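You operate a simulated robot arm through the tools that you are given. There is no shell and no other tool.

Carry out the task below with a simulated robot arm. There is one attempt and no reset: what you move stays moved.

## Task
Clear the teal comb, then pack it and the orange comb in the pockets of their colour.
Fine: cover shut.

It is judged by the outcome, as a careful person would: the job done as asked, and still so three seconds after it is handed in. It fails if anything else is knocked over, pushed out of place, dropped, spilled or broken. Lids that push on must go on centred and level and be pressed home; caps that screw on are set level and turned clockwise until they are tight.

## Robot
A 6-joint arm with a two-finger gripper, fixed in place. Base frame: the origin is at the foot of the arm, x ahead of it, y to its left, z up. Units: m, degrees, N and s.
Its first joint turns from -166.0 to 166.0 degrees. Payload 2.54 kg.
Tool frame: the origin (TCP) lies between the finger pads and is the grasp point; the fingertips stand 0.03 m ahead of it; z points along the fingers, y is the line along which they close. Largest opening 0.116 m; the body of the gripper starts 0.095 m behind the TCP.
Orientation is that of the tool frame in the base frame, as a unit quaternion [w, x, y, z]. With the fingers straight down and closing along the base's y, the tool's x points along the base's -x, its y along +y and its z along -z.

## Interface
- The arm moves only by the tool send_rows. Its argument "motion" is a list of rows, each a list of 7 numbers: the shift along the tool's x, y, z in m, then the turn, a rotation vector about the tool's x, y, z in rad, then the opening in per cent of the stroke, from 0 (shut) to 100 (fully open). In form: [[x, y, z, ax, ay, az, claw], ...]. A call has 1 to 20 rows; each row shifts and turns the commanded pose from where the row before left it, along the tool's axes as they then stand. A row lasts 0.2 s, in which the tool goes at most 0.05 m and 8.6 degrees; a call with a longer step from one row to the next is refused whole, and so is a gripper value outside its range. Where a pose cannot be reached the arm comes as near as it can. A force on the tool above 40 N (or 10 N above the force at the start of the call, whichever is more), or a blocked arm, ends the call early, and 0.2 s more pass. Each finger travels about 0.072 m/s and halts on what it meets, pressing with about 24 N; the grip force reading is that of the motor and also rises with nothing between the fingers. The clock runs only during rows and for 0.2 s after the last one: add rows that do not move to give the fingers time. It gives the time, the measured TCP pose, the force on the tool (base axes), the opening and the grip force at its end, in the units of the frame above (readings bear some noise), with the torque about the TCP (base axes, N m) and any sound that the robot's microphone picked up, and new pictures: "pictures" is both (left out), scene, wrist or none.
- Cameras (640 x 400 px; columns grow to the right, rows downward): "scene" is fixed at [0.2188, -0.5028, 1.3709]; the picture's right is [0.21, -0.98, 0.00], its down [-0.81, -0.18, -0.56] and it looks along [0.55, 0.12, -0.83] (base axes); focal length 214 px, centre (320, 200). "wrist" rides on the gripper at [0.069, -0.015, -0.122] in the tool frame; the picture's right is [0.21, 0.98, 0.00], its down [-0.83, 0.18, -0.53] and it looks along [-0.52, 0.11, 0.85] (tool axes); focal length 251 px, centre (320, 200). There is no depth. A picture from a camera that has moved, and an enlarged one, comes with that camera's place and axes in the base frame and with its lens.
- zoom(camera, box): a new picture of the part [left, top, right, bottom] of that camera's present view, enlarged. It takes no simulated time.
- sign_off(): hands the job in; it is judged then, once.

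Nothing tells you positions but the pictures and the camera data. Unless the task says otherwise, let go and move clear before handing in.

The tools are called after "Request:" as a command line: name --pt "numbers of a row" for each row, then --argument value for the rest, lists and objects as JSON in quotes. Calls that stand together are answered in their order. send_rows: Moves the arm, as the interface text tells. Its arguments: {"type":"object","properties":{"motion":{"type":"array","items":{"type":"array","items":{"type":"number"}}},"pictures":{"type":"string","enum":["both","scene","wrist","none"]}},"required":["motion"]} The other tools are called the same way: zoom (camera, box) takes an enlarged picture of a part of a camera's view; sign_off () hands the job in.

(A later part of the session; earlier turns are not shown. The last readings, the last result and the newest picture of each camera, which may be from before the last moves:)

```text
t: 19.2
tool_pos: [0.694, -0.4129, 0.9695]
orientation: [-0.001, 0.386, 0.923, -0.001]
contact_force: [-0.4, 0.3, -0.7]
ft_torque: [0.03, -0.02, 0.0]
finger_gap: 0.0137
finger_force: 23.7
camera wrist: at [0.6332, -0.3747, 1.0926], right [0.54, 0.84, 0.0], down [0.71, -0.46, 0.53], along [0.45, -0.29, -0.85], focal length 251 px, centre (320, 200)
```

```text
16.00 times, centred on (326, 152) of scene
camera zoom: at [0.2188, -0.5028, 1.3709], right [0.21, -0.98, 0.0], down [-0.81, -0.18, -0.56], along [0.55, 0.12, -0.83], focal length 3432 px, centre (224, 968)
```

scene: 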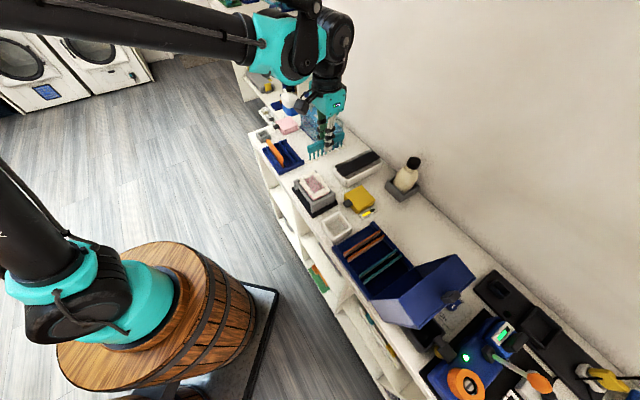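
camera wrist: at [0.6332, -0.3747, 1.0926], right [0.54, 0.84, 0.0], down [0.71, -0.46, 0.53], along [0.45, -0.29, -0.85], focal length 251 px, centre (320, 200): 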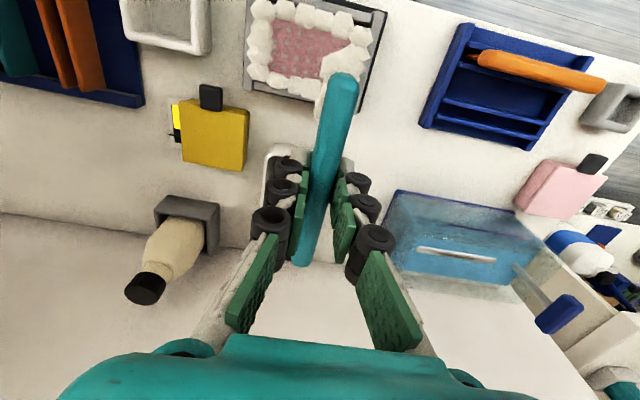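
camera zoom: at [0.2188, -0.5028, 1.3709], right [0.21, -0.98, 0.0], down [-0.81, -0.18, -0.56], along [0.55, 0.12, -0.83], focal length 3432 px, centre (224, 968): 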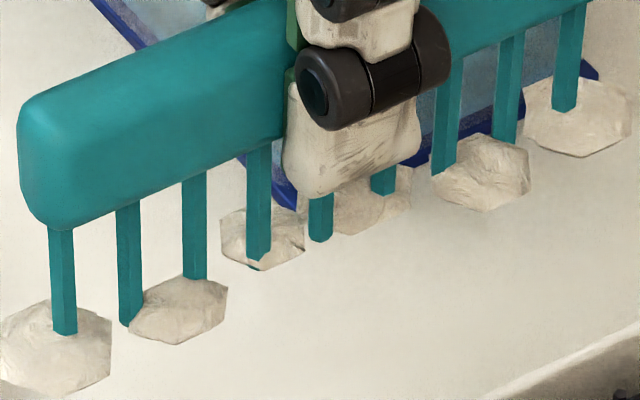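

The comb carries about six fluff clumps at its tooth tips; the strip has four peg rows along n (t≈0.167–0.199, pegs ~9 mm tall). I'll move the comb above the strip, still clear of the pegs, and check.

Request:
send_rows --pt "-0.0293 -0.004 0.005 0 0 0 0" --pt "-0.0293 -0.004 0.01 0 0 0 0" --pt "-0.0293 -0.004 0.015 0 0 0 0" --pt "-0.0293 -0.004 0.01 0 0 0 0" --pt "0 0 0 0 0 0 0"

Request:
zoom --camera "scene" --box '[330, 125, 390, 185]'

Request:
zoom --camera "wrist" --box '[230, 40, 430, 240]'

```text
t: 20.4
tool_pos: [0.7655, -0.5074, 0.9309]
orientation: [-0.001, 0.385, 0.923, -0.001]
contact_force: [-0.7, 0.5, 0.1]
ft_torque: [0.03, 0.02, -0.02]
finger_gap: 0.0137
finger_force: 24.0
camera wrist: at [0.7053, -0.4686, 1.0528], right [0.54, 0.84, 0.0], down [0.71, -0.46, 0.53], along [0.45, -0.29, -0.85], focal length 251 px, centre (320, 200)
```

scene: 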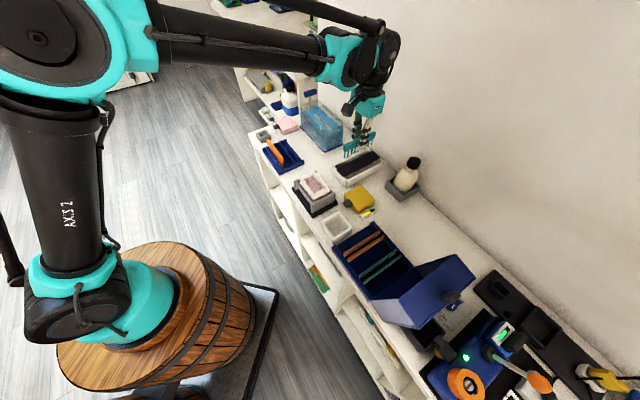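
wrist: 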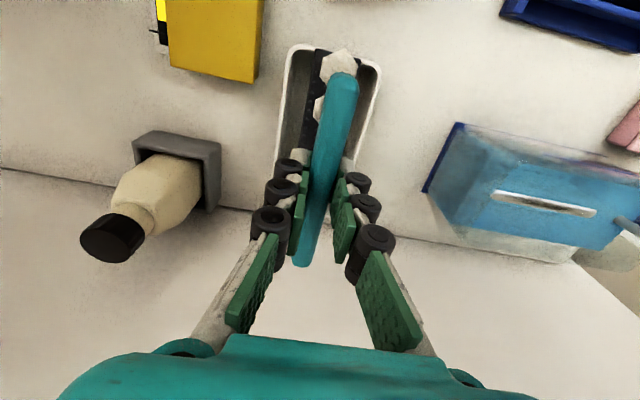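

```text
6.67 times, centred on (360, 155) of scene
camera zoom: at [0.2188, -0.5028, 1.3709], right [0.21, -0.98, 0.0], down [-0.81, -0.18, -0.56], along [0.55, 0.12, -0.83], focal length 1430 px, centre (53, 500)
```

zoom: 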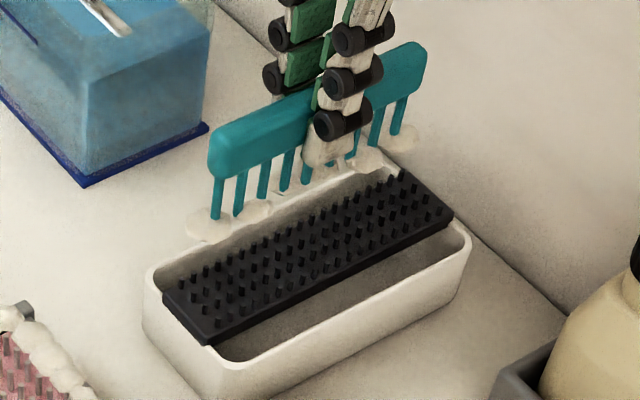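

```text
2.00 times, centred on (330, 140) of wrist
camera zoom: at [0.7053, -0.4686, 1.0528], right [0.54, 0.84, 0.0], down [0.71, -0.46, 0.53], along [0.45, -0.29, -0.85], focal length 503 px, centre (300, 320)
```

zoom: 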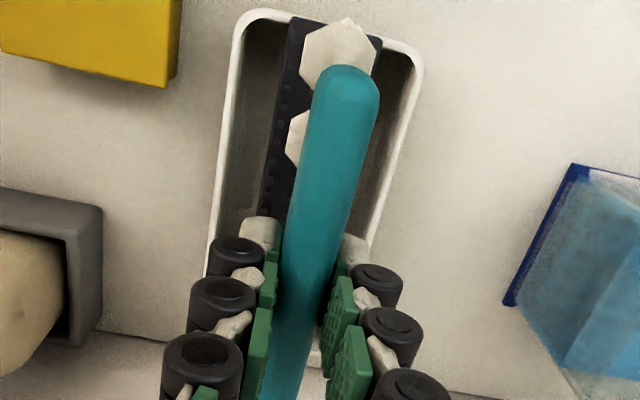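

The comb hangs above the strip (strip centre t≈0.185, width 41 mm). Let me zoom closely on the clumps and pegs to fix the heights.

Request:
zoom --camera "scene" --box '[342, 140, 372, 160]'

Request:
zoom --camera "scene" --box '[362, 132, 392, 152]'

```text
16.00 times, centred on (357, 150) of scene
camera zoom: at [0.2188, -0.5028, 1.3709], right [0.21, -0.98, 0.0], down [-0.81, -0.18, -0.56], along [0.55, 0.12, -0.83], focal length 3432 px, centre (-272, 1000)
```

zoom: 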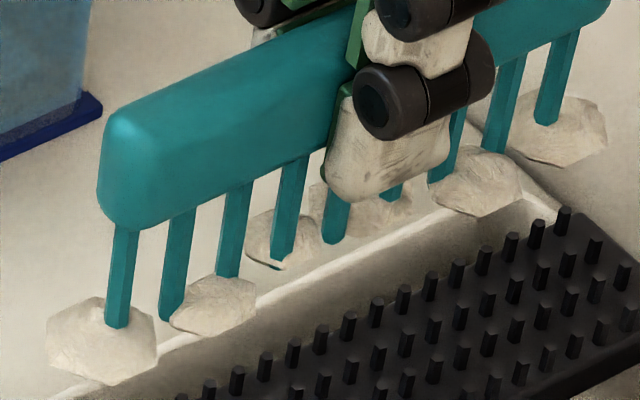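

```text
16.00 times, centred on (377, 142) of scene
camera zoom: at [0.2188, -0.5028, 1.3709], right [0.21, -0.98, 0.0], down [-0.81, -0.18, -0.56], along [0.55, 0.12, -0.83], focal length 3432 px, centre (-592, 1128)
```

zoom: 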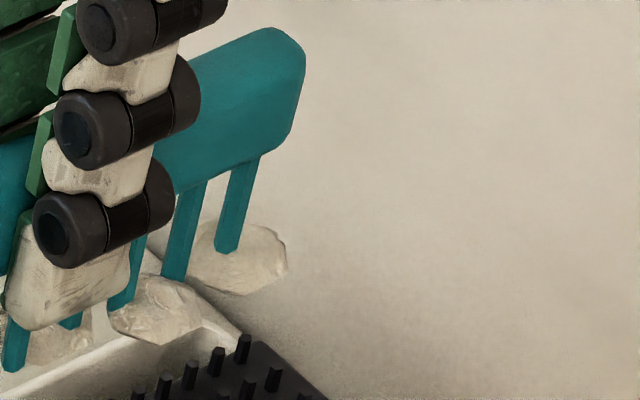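

Clumps hang roughly 1 cm below the tooth tips. I'll move beside the strip (over the bin's open gap on the -t side) and lower until the clumps are at peg height.

Request:
send_rows --pt "-0.0075 -0.0155 0.0 0 0 0 0" --pt "-0.0075 -0.0155 0.0 0 0 0 0" --pt "0 0 0.015 0 0 0 0" --pt "0 0 0.015 0 0 0 0" --pt "0 0 0.01 0 0 0 0" --pt "0 0 0.006 0 0 0 0" --pt "0 0 0 0 0 0 0" --pictures "wrist"

Request:
zoom --camera "scene" --box '[335, 140, 395, 180]'

Request:
zoom --camera "wrist" --box '[230, 40, 430, 240]'

```text
t: 22.0
tool_pos: [0.7529, -0.5392, 0.8851]
orientation: [0.0, 0.385, 0.923, 0.0]
contact_force: [-0.2, 0.4, -1.1]
ft_torque: [0.0, -0.01, 0.02]
finger_gap: 0.0135
finger_force: 23.4
camera wrist: at [0.6938, -0.5016, 1.0077], right [0.54, 0.84, 0.0], down [0.71, -0.46, 0.53], along [0.45, -0.29, -0.85], focal length 251 px, centre (320, 200)
```

wrist: 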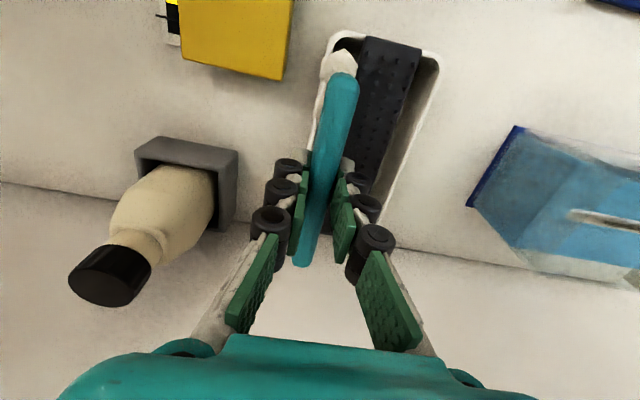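

```text
10.00 times, centred on (365, 160) of scene
camera zoom: at [0.2188, -0.5028, 1.3709], right [0.21, -0.98, 0.0], down [-0.81, -0.18, -0.56], along [0.55, 0.12, -0.83], focal length 2145 px, centre (-130, 600)
```

zoom: 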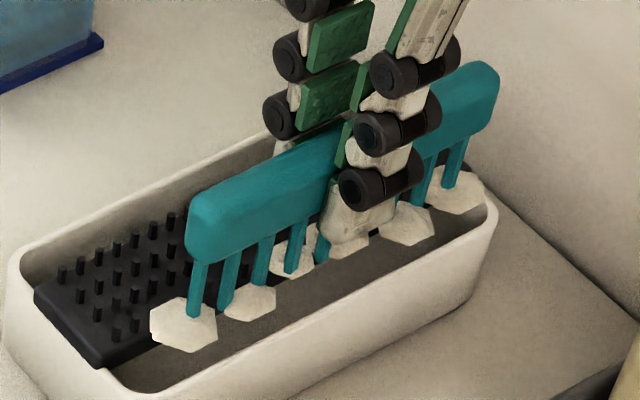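

```text
2.00 times, centred on (330, 140) of wrist
camera zoom: at [0.6938, -0.5016, 1.0077], right [0.54, 0.84, 0.0], down [0.71, -0.46, 0.53], along [0.45, -0.29, -0.85], focal length 503 px, centre (300, 320)
```

zoom: 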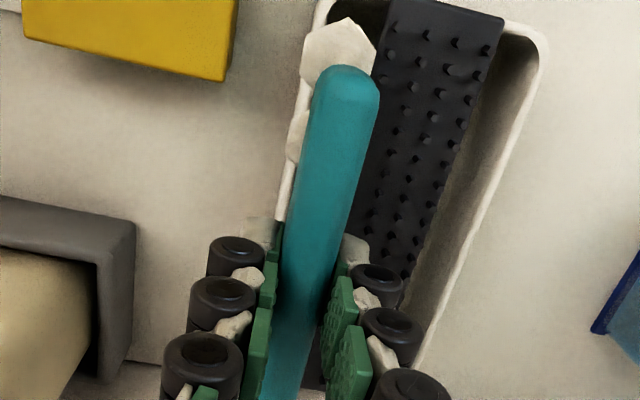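

The comb hangs in the gap beside the strip. I'll lower another 8 mm and sweep it slowly across the pegs (+t).

Request:
send_rows --pt "0 0 0.004 0 0 0 0" --pt "0 0 0.004 0 0 0 0" --pt "0 0 0 0 0 0 0" --pt "0 0.006 0 0 0 0 0" --pt "0 0.006 0 0 0 0 0" --pt "0 0.006 0 0 0 0 0" --pt "0 0.006 0 0 0 0 0" --pt "0 0 0 0 0 0 0" --pictures "wrist"

Request:
zoom --camera "scene" --box '[335, 140, 395, 180]'

Request:
zoom --camera "wrist" --box '[230, 40, 430, 240]'

```text
t: 23.8
tool_pos: [0.7695, -0.5231, 0.8772]
orientation: [0.0, 0.384, 0.923, -0.001]
contact_force: [-6.5, -9.2, 7.2]
ft_torque: [-0.4, 0.55, 0.32]
finger_gap: 0.0176
finger_force: 24.2
camera wrist: at [0.709, -0.4848, 0.999], right [0.54, 0.84, 0.0], down [0.71, -0.46, 0.53], along [0.45, -0.29, -0.85], focal length 251 px, centre (320, 200)
```

wrist: 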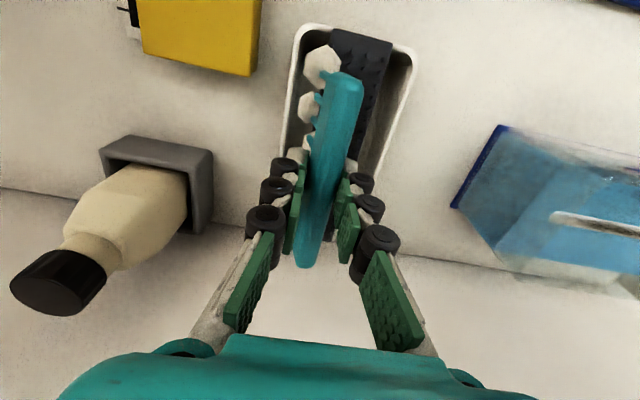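

```text
10.00 times, centred on (365, 160) of scene
camera zoom: at [0.2188, -0.5028, 1.3709], right [0.21, -0.98, 0.0], down [-0.81, -0.18, -0.56], along [0.55, 0.12, -0.83], focal length 2145 px, centre (-130, 600)
```

zoom: 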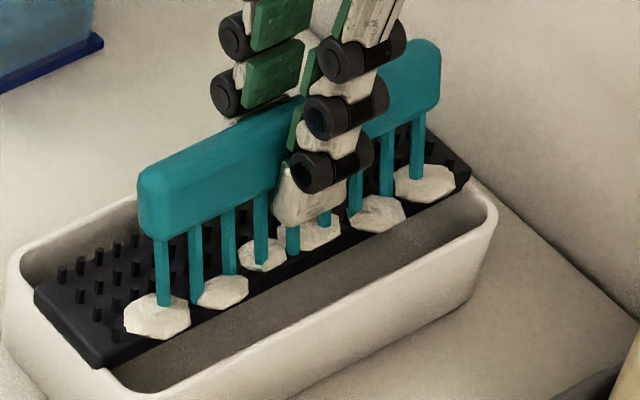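

```text
2.00 times, centred on (330, 140) of wrist
camera zoom: at [0.709, -0.4848, 0.999], right [0.54, 0.84, 0.0], down [0.71, -0.46, 0.53], along [0.45, -0.29, -0.85], focal length 503 px, centre (300, 320)
```

zoom: 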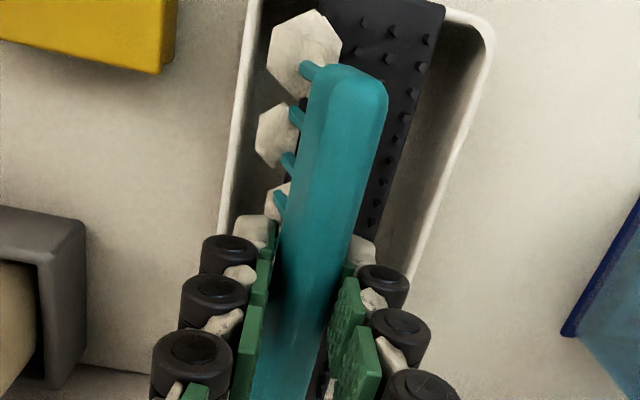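

The clumps caught on the first peg row and the comb rolled a little in the grip (gap 17.6 mm, ~11 N); they did not come off. I'll back off and check the grip before trying with the comb leaned so that the pegs pull the fluff off over the tips.

Request:
send_rows --pt "0 -0.006 0 0 0 0 0" --pt "0 -0.006 0 0 0 0 0" --pt "0 -0.006 0 0 0 0 0" --pt "0 -0.003 -0.002 0 0 0 0" --pt "0 0 0 0 0 0 0" --pictures "wrist"

Request:
zoom --camera "scene" --box '[335, 140, 395, 180]'

Request:
zoom --camera "wrist" --box '[230, 40, 430, 240]'

```text
t: 25.0
tool_pos: [0.7547, -0.5372, 0.878]
orientation: [0.0, 0.385, 0.923, 0.001]
contact_force: [0.8, -0.3, 0.5]
ft_torque: [0.0, 0.0, -0.01]
finger_gap: 0.0136
finger_force: 24.3
camera wrist: at [0.695, -0.4996, 1.0008], right [0.54, 0.84, 0.0], down [0.71, -0.46, 0.53], along [0.45, -0.29, -0.85], focal length 251 px, centre (320, 200)
```

wrist: 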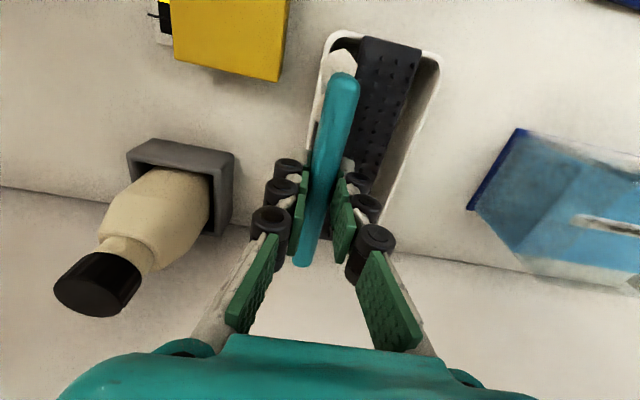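

```text
10.00 times, centred on (365, 160) of scene
camera zoom: at [0.2188, -0.5028, 1.3709], right [0.21, -0.98, 0.0], down [-0.81, -0.18, -0.56], along [0.55, 0.12, -0.83], focal length 2145 px, centre (-130, 600)
```

zoom: 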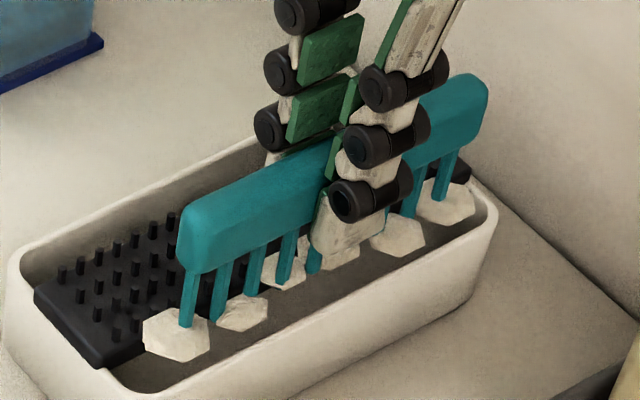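

```text
2.00 times, centred on (330, 140) of wrist
camera zoom: at [0.695, -0.4996, 1.0008], right [0.54, 0.84, 0.0], down [0.71, -0.46, 0.53], along [0.45, -0.29, -0.85], focal length 503 px, centre (300, 320)
```

zoom: 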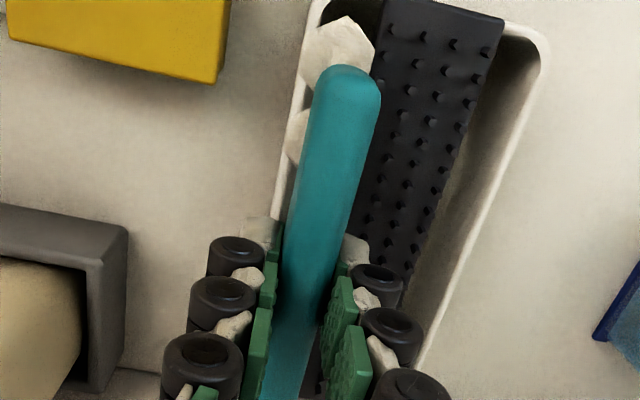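

The comb sprang back straight in the grip. I'll raise it, lean it 45° (spine toward +t, tips trailing toward -t), so that the pegs push the clumps off over the tips.

Request:
send_rows --pt "0 0.0 -0.015 0 0 0 0" --pt "0 0.01 -0.015 0 0 0 0" --pt "0 0.017 0 0 0 0 0" --pt "0 0.017 0 0 0 0 0" --pt "0 0 0 0.131 0 0 0" --pt "0 0 0 0.131 0 0 0" --pt "0 0 0 0.131 0 0 0" --pt "0 0 0 0.131 0 0 0" --pt "0 0 0 0.131 0 0 0" --pt "0 0 0 0.131 0 0 0" --pt "0 0 0 0 0 0 0"

Request:
zoom --camera "scene" --box '[325, 120, 395, 180]'

Request:
zoom --camera "wrist" --box '[230, 40, 430, 240]'

```text
t: 27.4
tool_pos: [0.7852, -0.5071, 0.9082]
orientation: [-0.147, 0.355, 0.852, -0.355]
contact_force: [0.2, 0.0, -0.4]
ft_torque: [0.01, 0.01, -0.02]
finger_gap: 0.0136
finger_force: 24.1
camera wrist: at [0.7908, -0.4045, 1.0053], right [0.34, 0.64, -0.69], down [0.94, -0.23, 0.25], along [0.0, -0.74, -0.68], focal length 251 px, centre (320, 200)
```

scene: 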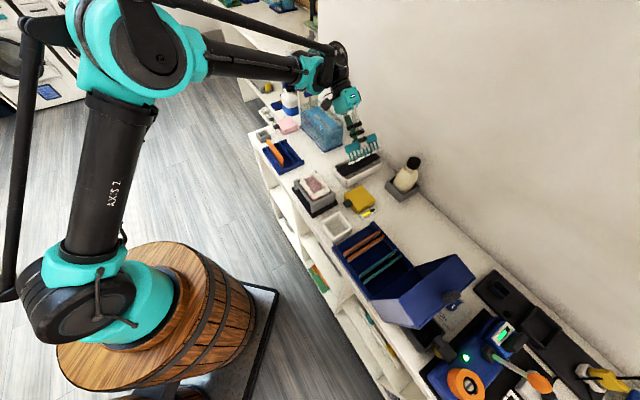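
wrist: 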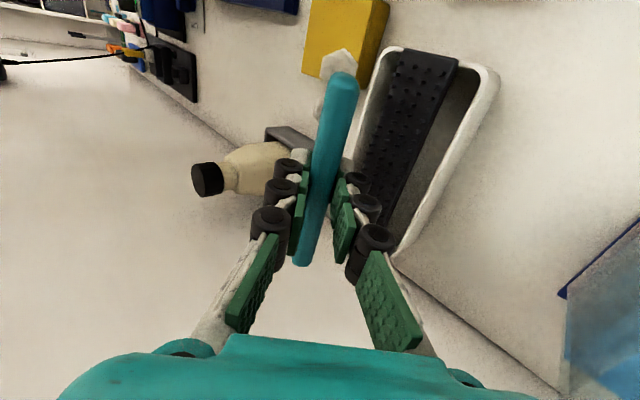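

```text
6.67 times, centred on (360, 150) of scene
camera zoom: at [0.2188, -0.5028, 1.3709], right [0.21, -0.98, 0.0], down [-0.81, -0.18, -0.56], along [0.55, 0.12, -0.83], focal length 1430 px, centre (53, 533)
```

zoom: 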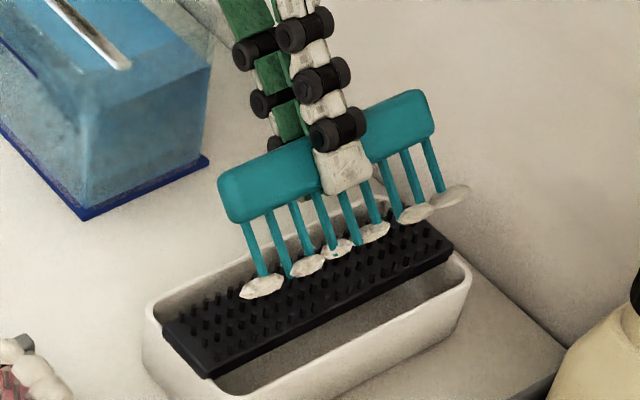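

```text
2.00 times, centred on (330, 140) of wrist
camera zoom: at [0.7908, -0.4045, 1.0053], right [0.34, 0.64, -0.69], down [0.94, -0.23, 0.25], along [0.0, -0.74, -0.68], focal length 503 px, centre (300, 320)
```

zoom: 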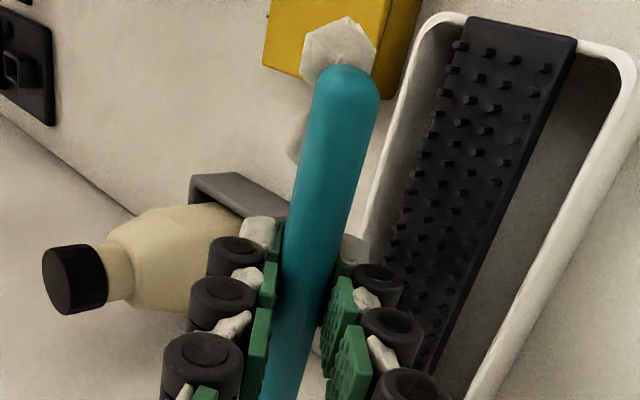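

In this leaned pose the clumps show as discs around the tooth tips; their lower edges face the pegs. I'll lower them to peg height in the gap.

Request:
send_rows --pt "0 0.00919 0.00919 0 0 0 0" --pt "0 0.00919 0.00919 0 0 0 0" --pt "0 0.00919 0.00919 0 0 0 0" --pt "0 0.007 0.007 0 0 0 0" --pt "0 0 0 0 0 0 0" --pictures "wrist"

Request:
zoom --camera "scene" --box '[335, 140, 395, 180]'

Request:
zoom --camera "wrist" --box '[230, 40, 430, 240]'

```text
t: 28.6
tool_pos: [0.7847, -0.5063, 0.8588]
orientation: [-0.148, 0.355, 0.853, -0.353]
contact_force: [0.8, 0.7, -0.5]
ft_torque: [0.02, -0.02, 0.03]
finger_gap: 0.0136
finger_force: 23.9
camera wrist: at [0.7903, -0.4043, 0.9567], right [0.34, 0.64, -0.69], down [0.94, -0.23, 0.25], along [0.0, -0.74, -0.68], focal length 251 px, centre (320, 200)
```

wrist: 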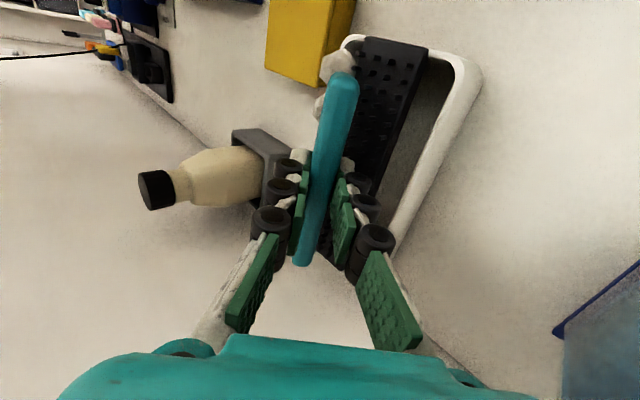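

```text
10.00 times, centred on (365, 160) of scene
camera zoom: at [0.2188, -0.5028, 1.3709], right [0.21, -0.98, 0.0], down [-0.81, -0.18, -0.56], along [0.55, 0.12, -0.83], focal length 2145 px, centre (-130, 600)
```

zoom: 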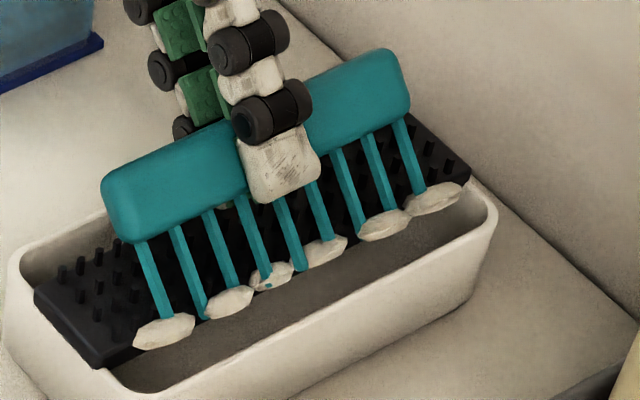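

```text
2.00 times, centred on (330, 140) of wrist
camera zoom: at [0.7903, -0.4043, 0.9567], right [0.34, 0.64, -0.69], down [0.94, -0.23, 0.25], along [0.0, -0.74, -0.68], focal length 503 px, centre (300, 320)
```

zoom: 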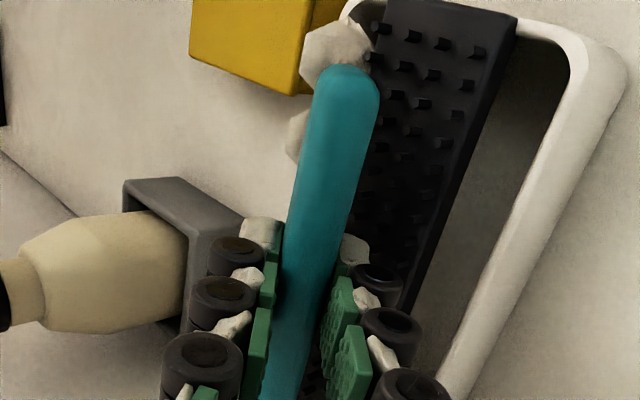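

Request:
send_rows --pt "0 0.00283 -0.00283 0 0 0 0" --pt "0 0.00283 -0.00283 0 0 0 0" --pt "0 0.00283 -0.00283 0 0 0 0" --pt "0 0.00283 -0.00283 0 0 0 0" --pt "0 0.00283 -0.00283 0 0 0 0" --pt "0 0 0 0 0 0 0" --pictures "wrist"

Request:
zoom --camera "scene" --box '[335, 140, 395, 180]'

Request:
zoom --camera "wrist" --box '[230, 40, 430, 240]'

```text
t: 30.0
tool_pos: [0.7991, -0.4921, 0.8597]
orientation: [-0.147, 0.356, 0.852, -0.354]
contact_force: [-1.7, -1.7, 11.6]
ft_torque: [-0.75, 0.18, -0.05]
finger_gap: 0.0147
finger_force: 23.9
camera wrist: at [0.8041, -0.3904, 0.9574], right [0.34, 0.64, -0.69], down [0.94, -0.23, 0.25], along [0.0, -0.74, -0.68], focal length 251 px, centre (320, 200)
```

wrist: 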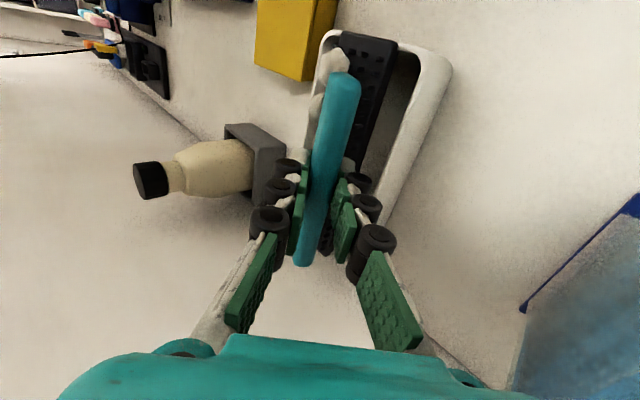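

```text
10.00 times, centred on (365, 160) of scene
camera zoom: at [0.2188, -0.5028, 1.3709], right [0.21, -0.98, 0.0], down [-0.81, -0.18, -0.56], along [0.55, 0.12, -0.83], focal length 2145 px, centre (-130, 600)
```

zoom: 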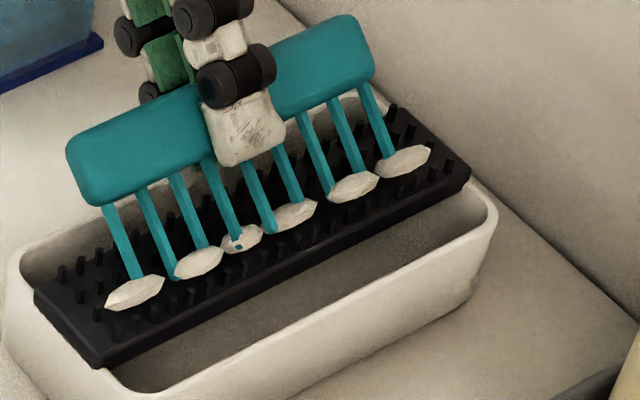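

```text
2.00 times, centred on (330, 140) of wrist
camera zoom: at [0.8041, -0.3904, 0.9574], right [0.34, 0.64, -0.69], down [0.94, -0.23, 0.25], along [0.0, -0.74, -0.68], focal length 503 px, centre (300, 320)
```

zoom: 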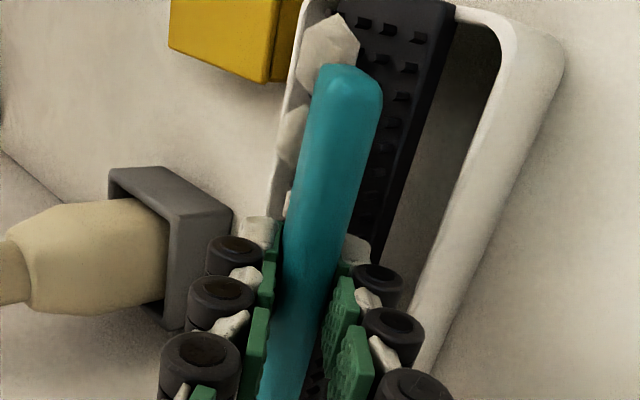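

The discs rode up over the peg tops (force mostly vertical). I'll back off into the gap and go in deeper so that the pegs catch them from the spine side.

Request:
send_rows --pt "0 -0.0025 -0.0025 0 0 0 0" --pt "0 -0.00424 0.00424 0 0 0 0" --pt "0 -0.00424 0.00424 0 0 0 0" --pt "0 -0.00424 0.00424 0 0 0 0" --pt "0 -0.00424 0.00424 0 0 0 0" --pt "0 0 0 0 0 0 0" --pt "0 0.0042 0.0042 0 0 0 0" --pt "0 0.0042 0.0042 0 0 0 0" --pt "0 0 0 0 0 0 0" --pictures "wrist"

Request:
zoom --camera "scene" --box '[335, 140, 395, 180]'

Request:
zoom --camera "wrist" --box '[230, 40, 430, 240]'

```text
t: 32.0
tool_pos: [0.7832, -0.5101, 0.8527]
orientation: [-0.147, 0.356, 0.852, -0.355]
contact_force: [-3.5, -5.0, 9.3]
ft_torque: [-0.3, 0.37, 0.11]
finger_gap: 0.0137
finger_force: 24.3
camera wrist: at [0.7879, -0.408, 0.9502], right [0.34, 0.64, -0.69], down [0.94, -0.23, 0.25], along [0.0, -0.74, -0.68], focal length 251 px, centre (320, 200)
```

wrist: 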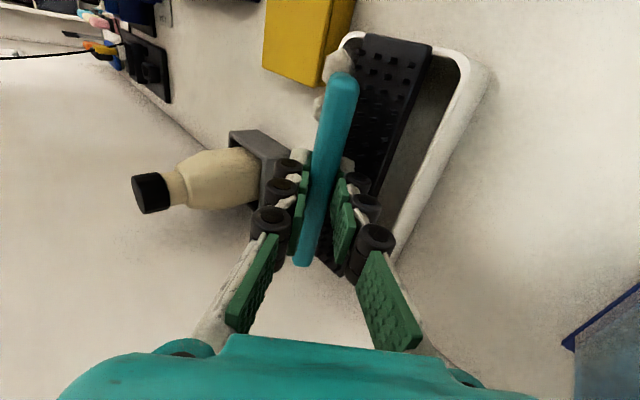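

```text
10.00 times, centred on (365, 160) of scene
camera zoom: at [0.2188, -0.5028, 1.3709], right [0.21, -0.98, 0.0], down [-0.81, -0.18, -0.56], along [0.55, 0.12, -0.83], focal length 2145 px, centre (-130, 600)
```

zoom: 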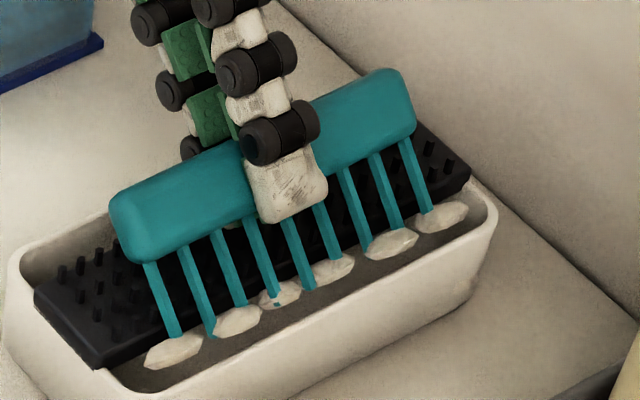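

```text
2.00 times, centred on (330, 140) of wrist
camera zoom: at [0.7879, -0.408, 0.9502], right [0.34, 0.64, -0.69], down [0.94, -0.23, 0.25], along [0.0, -0.74, -0.68], focal length 503 px, centre (300, 320)
```

zoom: 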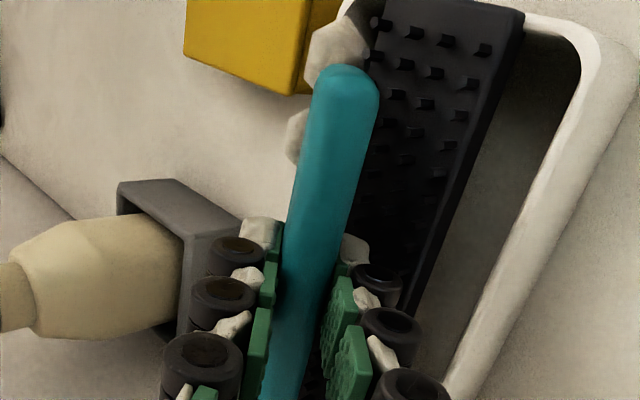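

The disc rims are already touching the first peg row, so I'll shift 5 mm further out into the gap, settle at this depth, and pull toward +t.

Request:
send_rows --pt "0 -0.0028 -0.0028 0 0 0 0" --pt "0 -0.0042 0.0042 0 0 0 0" --pt "0 0.0028 0.0028 0 0 0 0" --pt "0 0 0 0 0 0 0" --pictures "none"

```text
t: 33.0
tool_pos: [0.7784, -0.5125, 0.8516]
orientation: [-0.149, 0.355, 0.852, -0.354]
contact_force: [1.4, 1.3, 2.8]
ft_torque: [0.03, -0.04, -0.01]
finger_gap: 0.0133
finger_force: 24.5
```

Request:
send_rows --pt "0 0.0021 -0.0021 0 0 0 0" --pt "0 0.0021 -0.0021 0 0 0 0" --pt "0 0.0021 -0.0021 0 0 0 0" --pt "0 0.0021 -0.0021 0 0 0 0" --pt "0 0 0 0 0 0 0" --pictures "wrist"

Request:
zoom --camera "scene" --box '[335, 140, 395, 180]'

Request:
zoom --camera "wrist" --box '[230, 40, 430, 240]'

```text
t: 34.2
tool_pos: [0.7862, -0.5059, 0.8525]
orientation: [-0.147, 0.356, 0.852, -0.355]
contact_force: [-11.8, -15.9, 17.3]
ft_torque: [-0.66, 0.95, 0.42]
finger_gap: 0.0153
finger_force: 24.3
camera wrist: at [0.7908, -0.4041, 0.9496], right [0.34, 0.64, -0.69], down [0.94, -0.23, 0.25], along [0.0, -0.74, -0.68], focal length 251 px, centre (320, 200)
```

wrist: 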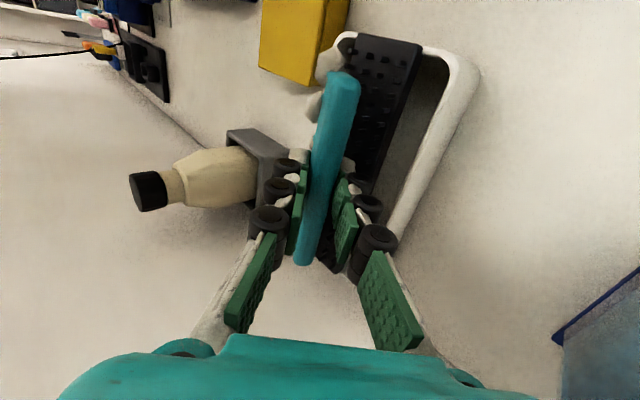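

```text
10.00 times, centred on (365, 160) of scene
camera zoom: at [0.2188, -0.5028, 1.3709], right [0.21, -0.98, 0.0], down [-0.81, -0.18, -0.56], along [0.55, 0.12, -0.83], focal length 2145 px, centre (-130, 600)
```

zoom: 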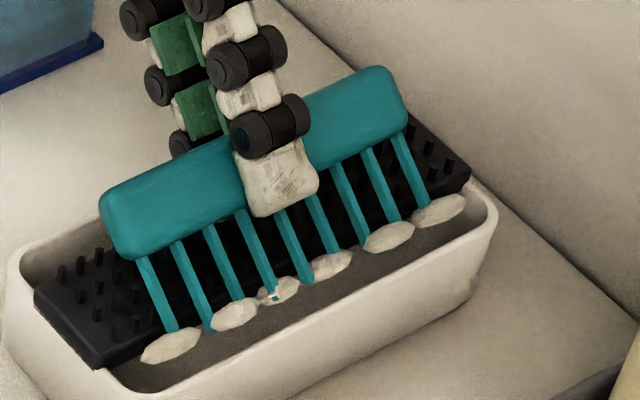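

```text
2.00 times, centred on (330, 140) of wrist
camera zoom: at [0.7908, -0.4041, 0.9496], right [0.34, 0.64, -0.69], down [0.94, -0.23, 0.25], along [0.0, -0.74, -0.68], focal length 503 px, centre (300, 320)
```

zoom: 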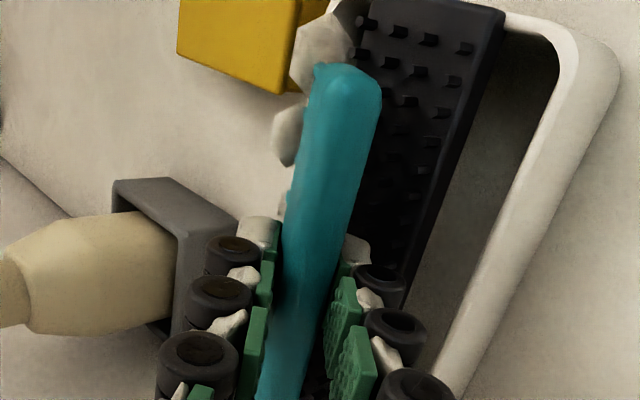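

Even 26 N against the pegs doesn't pull the discs sideways off, so pushing harder is pointless; nothing else has moved. I'll lift clear, reduce the lean to ~20° and try brushing lightly across the whole strip instead.

Request:
send_rows --pt "0 -0.003 0.003 0 0 0 0" --pt "0 -0.004 0.004 0 0 0 0" --pt "0 -0.012 -0.012 0 0 0 0" --pt "0 -0.012 -0.012 0 0 0 0" --pt "0 0 0 -0.109 0 0 0" --pt "0 0 0 -0.109 0 0 0" --pt "0 0 0 -0.109 0 0 0" --pt "0 0 0 -0.109 0 0 0" --pt "0 0 0 0 0 0 0" --pictures "wrist"

Request:
zoom --camera "scene" --box '[335, 130, 395, 180]'

Request:
zoom --camera "wrist" --box '[230, 40, 430, 240]'

```text
t: 36.2
tool_pos: [0.7796, -0.5113, 0.8843]
orientation: [-0.068, 0.379, 0.909, -0.161]
contact_force: [-0.4, -0.1, -0.7]
ft_torque: [0.01, -0.01, -0.02]
finger_gap: 0.0138
finger_force: 23.9
camera wrist: at [0.7509, -0.444, 1.0054], right [0.5, 0.8, -0.34], down [0.83, -0.34, 0.44], along [0.24, -0.5, -0.83], focal length 251 px, centre (320, 200)
```

wrist: 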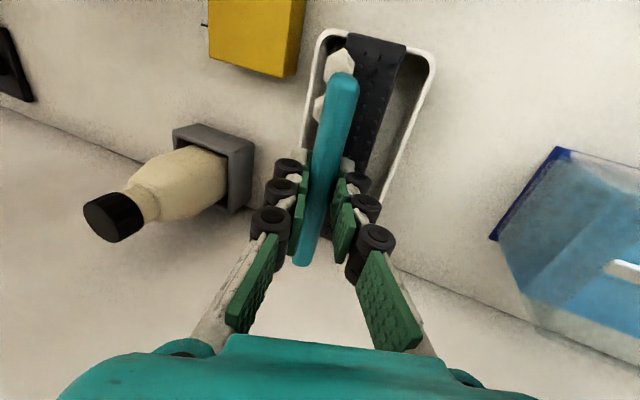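

```text
8.00 times, centred on (365, 155) of scene
camera zoom: at [0.2188, -0.5028, 1.3709], right [0.21, -0.98, 0.0], down [-0.81, -0.18, -0.56], along [0.55, 0.12, -0.83], focal length 1716 px, centre (-40, 560)
```

zoom: 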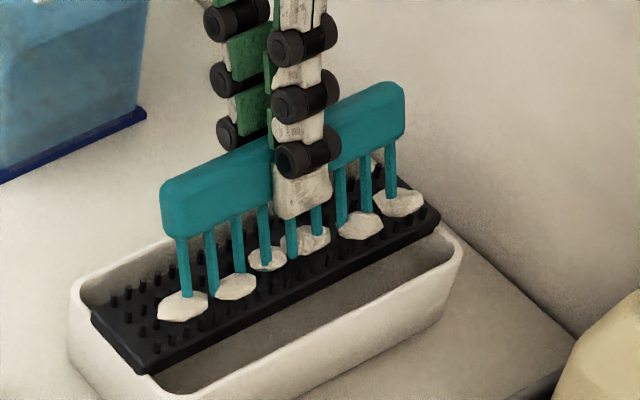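

```text
2.00 times, centred on (330, 140) of wrist
camera zoom: at [0.7509, -0.444, 1.0054], right [0.5, 0.8, -0.34], down [0.83, -0.34, 0.44], along [0.24, -0.5, -0.83], focal length 503 px, centre (300, 320)
```

zoom: 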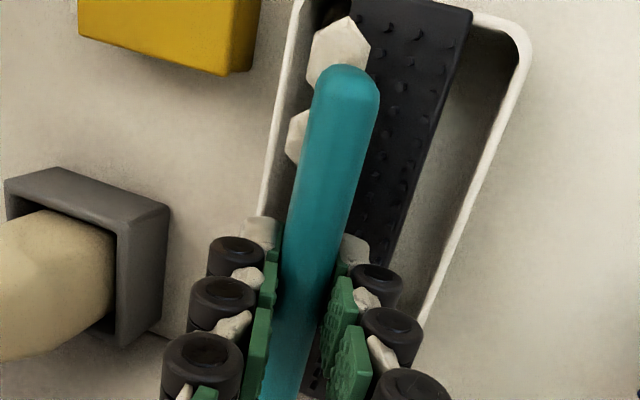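

Request:
send_rows --pt "0 -0.0094 0.0034 0 0 0 0" --pt "0 0.0017 0.0047 0 0 0 0" --pt "0 0.0017 0.0047 0 0 0 0" --pt "0 0.0047 -0.00171 0 0 0 0" --pt "0 0.0047 -0.00171 0 0 0 0" --pt "0 0.0047 -0.00171 0 0 0 0" --pt "0 0.0047 -0.00171 0 0 0 0" --pt "0 0.0047 -0.00171 0 0 0 0" --pt "0 0.0047 -0.00171 0 0 0 0" --pt "0 0 0 0 0 0 0" --pictures "wrist"

Request:
zoom --camera "scene" --box '[335, 130, 395, 180]'

Request:
zoom --camera "wrist" --box '[230, 40, 430, 240]'

```text
t: 38.4
tool_pos: [0.7947, -0.4972, 0.8755]
orientation: [-0.067, 0.379, 0.909, -0.162]
contact_force: [-2.5, -2.1, 13.3]
ft_torque: [-0.36, 0.3, 0.0]
finger_gap: 0.0135
finger_force: 24.0
camera wrist: at [0.7647, -0.4299, 0.9959], right [0.5, 0.8, -0.34], down [0.83, -0.34, 0.44], along [0.24, -0.5, -0.83], focal length 251 px, centre (320, 200)
```

wrist: 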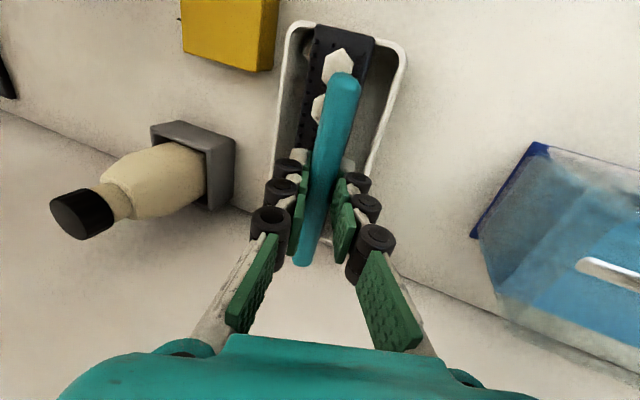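

```text
8.00 times, centred on (365, 155) of scene
camera zoom: at [0.2188, -0.5028, 1.3709], right [0.21, -0.98, 0.0], down [-0.81, -0.18, -0.56], along [0.55, 0.12, -0.83], focal length 1716 px, centre (-40, 560)
```

zoom: 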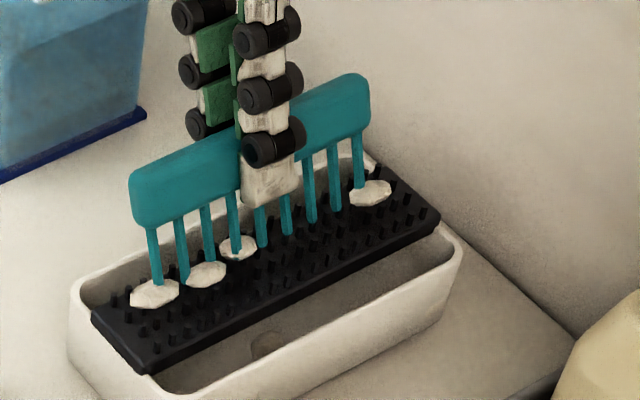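

```text
2.00 times, centred on (330, 140) of wrist
camera zoom: at [0.7647, -0.4299, 0.9959], right [0.5, 0.8, -0.34], down [0.83, -0.34, 0.44], along [0.24, -0.5, -0.83], focal length 503 px, centre (300, 320)
```

zoom: 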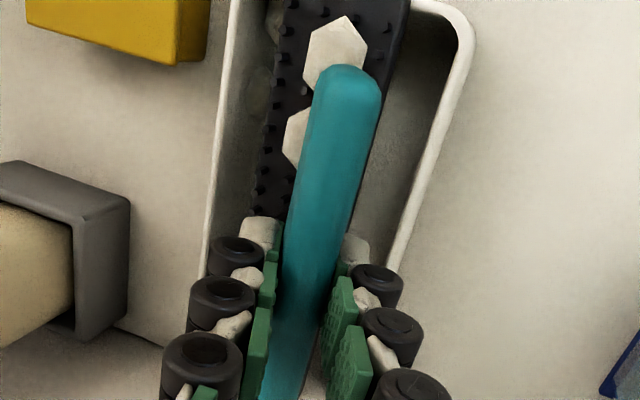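

Two of the six clumps came off and lie in the bin, so brushing across works. I'll finish this stroke to the far side, lift, and repeat.

Request:
send_rows --pt "0 0.0047 -0.00171 0 0 0 0" --pt "0 0.0047 -0.00171 0 0 0 0" --pt "0 0.0047 -0.00171 0 0 0 0" --pt "0 0.0047 -0.00171 0 0 0 0" --pt "0 0.0047 -0.00171 0 0 0 0" --pt "0 0 0 0 0 0 0" --pictures "wrist"

Request:
zoom --camera "scene" --box '[335, 130, 395, 180]'

Request:
zoom --camera "wrist" --box '[230, 40, 430, 240]'

```text
t: 39.8
tool_pos: [0.8124, -0.4795, 0.8745]
orientation: [-0.066, 0.379, 0.909, -0.162]
contact_force: [-0.3, 0.3, -0.3]
ft_torque: [-0.03, -0.02, -0.01]
finger_gap: 0.0138
finger_force: 23.8
camera wrist: at [0.7829, -0.412, 0.9954], right [0.5, 0.8, -0.34], down [0.83, -0.34, 0.44], along [0.24, -0.5, -0.83], focal length 251 px, centre (320, 200)
```

wrist: 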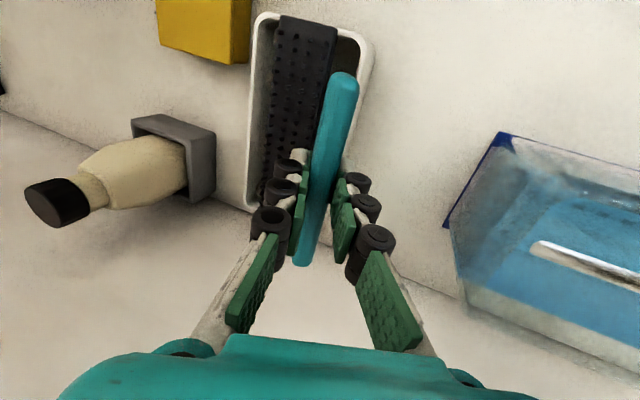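

```text
8.00 times, centred on (365, 155) of scene
camera zoom: at [0.2188, -0.5028, 1.3709], right [0.21, -0.98, 0.0], down [-0.81, -0.18, -0.56], along [0.55, 0.12, -0.83], focal length 1716 px, centre (-40, 560)
```

zoom: 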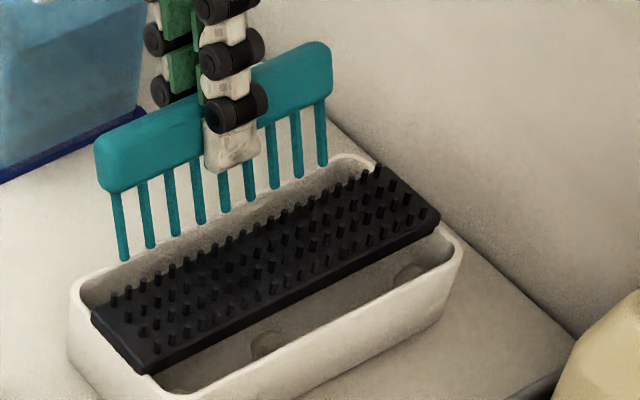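

```text
2.00 times, centred on (330, 140) of wrist
camera zoom: at [0.7829, -0.412, 0.9954], right [0.5, 0.8, -0.34], down [0.83, -0.34, 0.44], along [0.24, -0.5, -0.83], focal length 503 px, centre (300, 320)
```

zoom: 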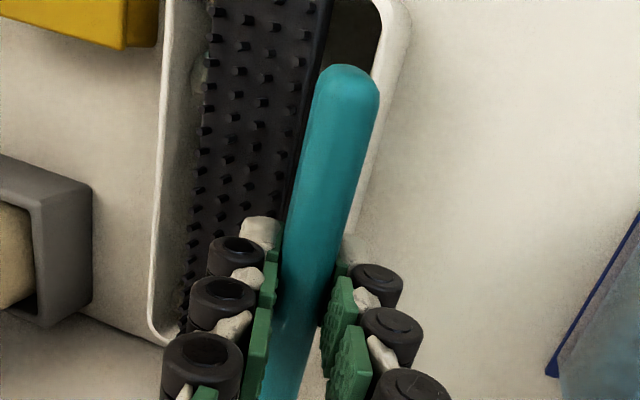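

All clumps are off and in the bin; the comb's teeth look clean. I'll lift, straighten the tool, and verify.

Request:
send_rows --pt "0 -0.0103 -0.0282 0 0 0 0" --pt "0 -0.0103 -0.0282 0 0 0 0" --pt "0 -0.0103 -0.0282 0 0 0 0" --pt "0 0 0 -0.1163 0 0 0" --pt "0 0 0 -0.1163 0 0 0" --pt "0 0 0 -0.1163 0 0 0" --pt "0 0 0 0 0 0 0"

Request:
zoom --camera "scene" --box '[340, 120, 376, 144]'

Request:
zoom --camera "scene" --box '[335, 145, 395, 185]'

Request:
zoom --camera "scene" --box '[320, 210, 480, 340]'

```text
t: 41.4
tool_pos: [0.8117, -0.4815, 0.9652]
orientation: [0.0, 0.387, 0.922, 0.0]
contact_force: [-0.3, 0.1, -1.1]
ft_torque: [-0.01, -0.02, 0.02]
finger_gap: 0.0135
finger_force: 23.8
camera wrist: at [0.7525, -0.4435, 1.0877], right [0.54, 0.84, 0.0], down [0.71, -0.46, 0.53], along [0.45, -0.29, -0.85], focal length 251 px, centre (320, 200)
```

scene: 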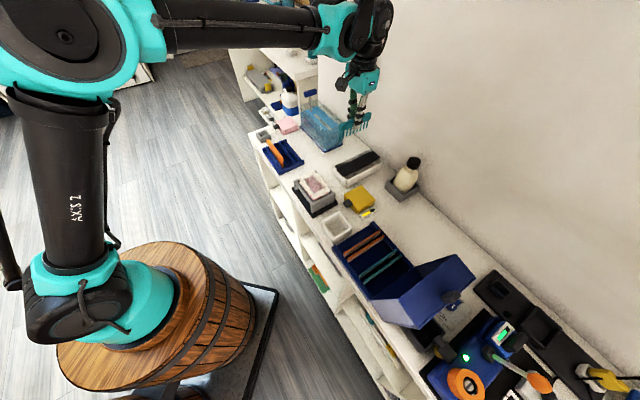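
wrist: 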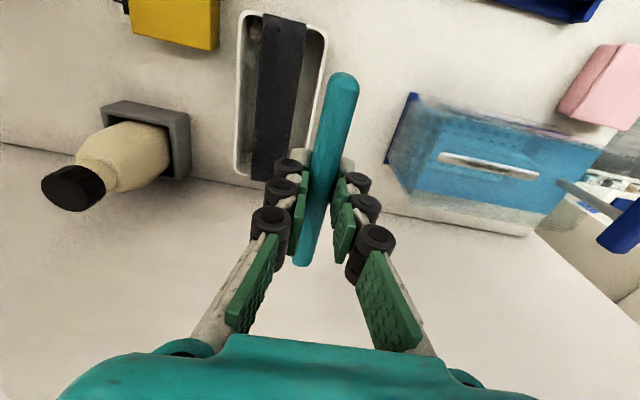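

```text
16.00 times, centred on (358, 132) of scene
camera zoom: at [0.2188, -0.5028, 1.3709], right [0.21, -0.98, 0.0], down [-0.81, -0.18, -0.56], along [0.55, 0.12, -0.83], focal length 3432 px, centre (-288, 1288)
```

zoom: 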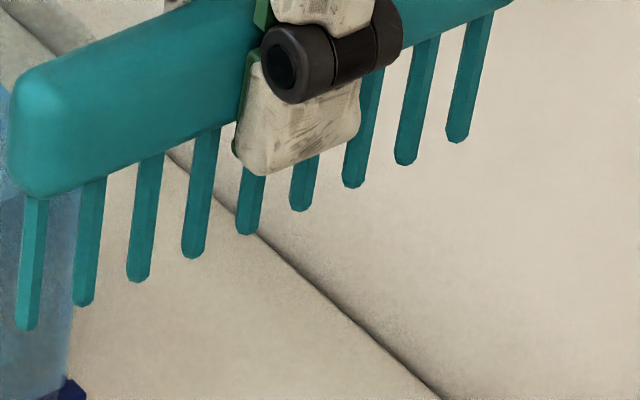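

```text
10.00 times, centred on (365, 165) of scene
camera zoom: at [0.2188, -0.5028, 1.3709], right [0.21, -0.98, 0.0], down [-0.81, -0.18, -0.56], along [0.55, 0.12, -0.83], focal length 2145 px, centre (-130, 550)
```

zoom: 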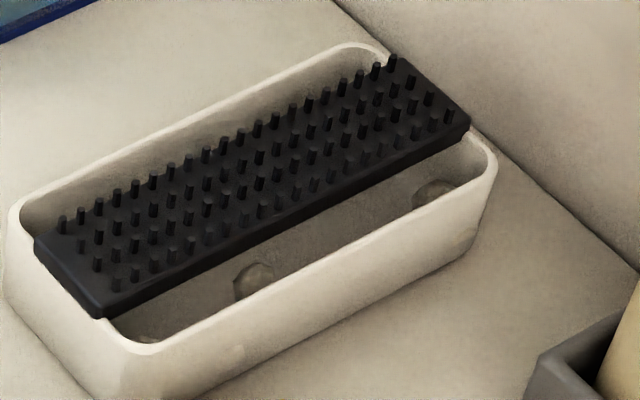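

```text
3.08 times, centred on (400, 275) of scene
camera zoom: at [0.2188, -0.5028, 1.3709], right [0.21, -0.98, 0.0], down [-0.81, -0.18, -0.56], along [0.55, 0.12, -0.83], focal length 660 px, centre (74, -31)
```

zoom: 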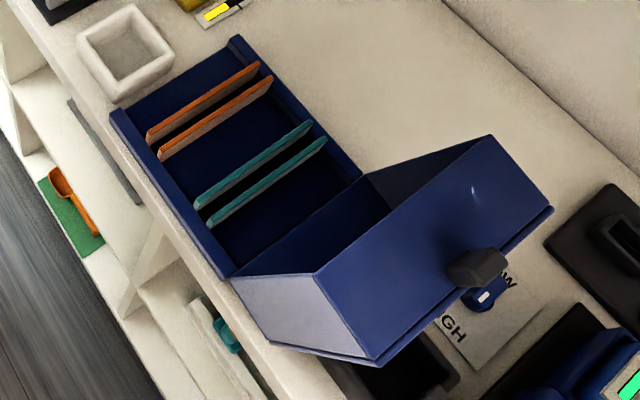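

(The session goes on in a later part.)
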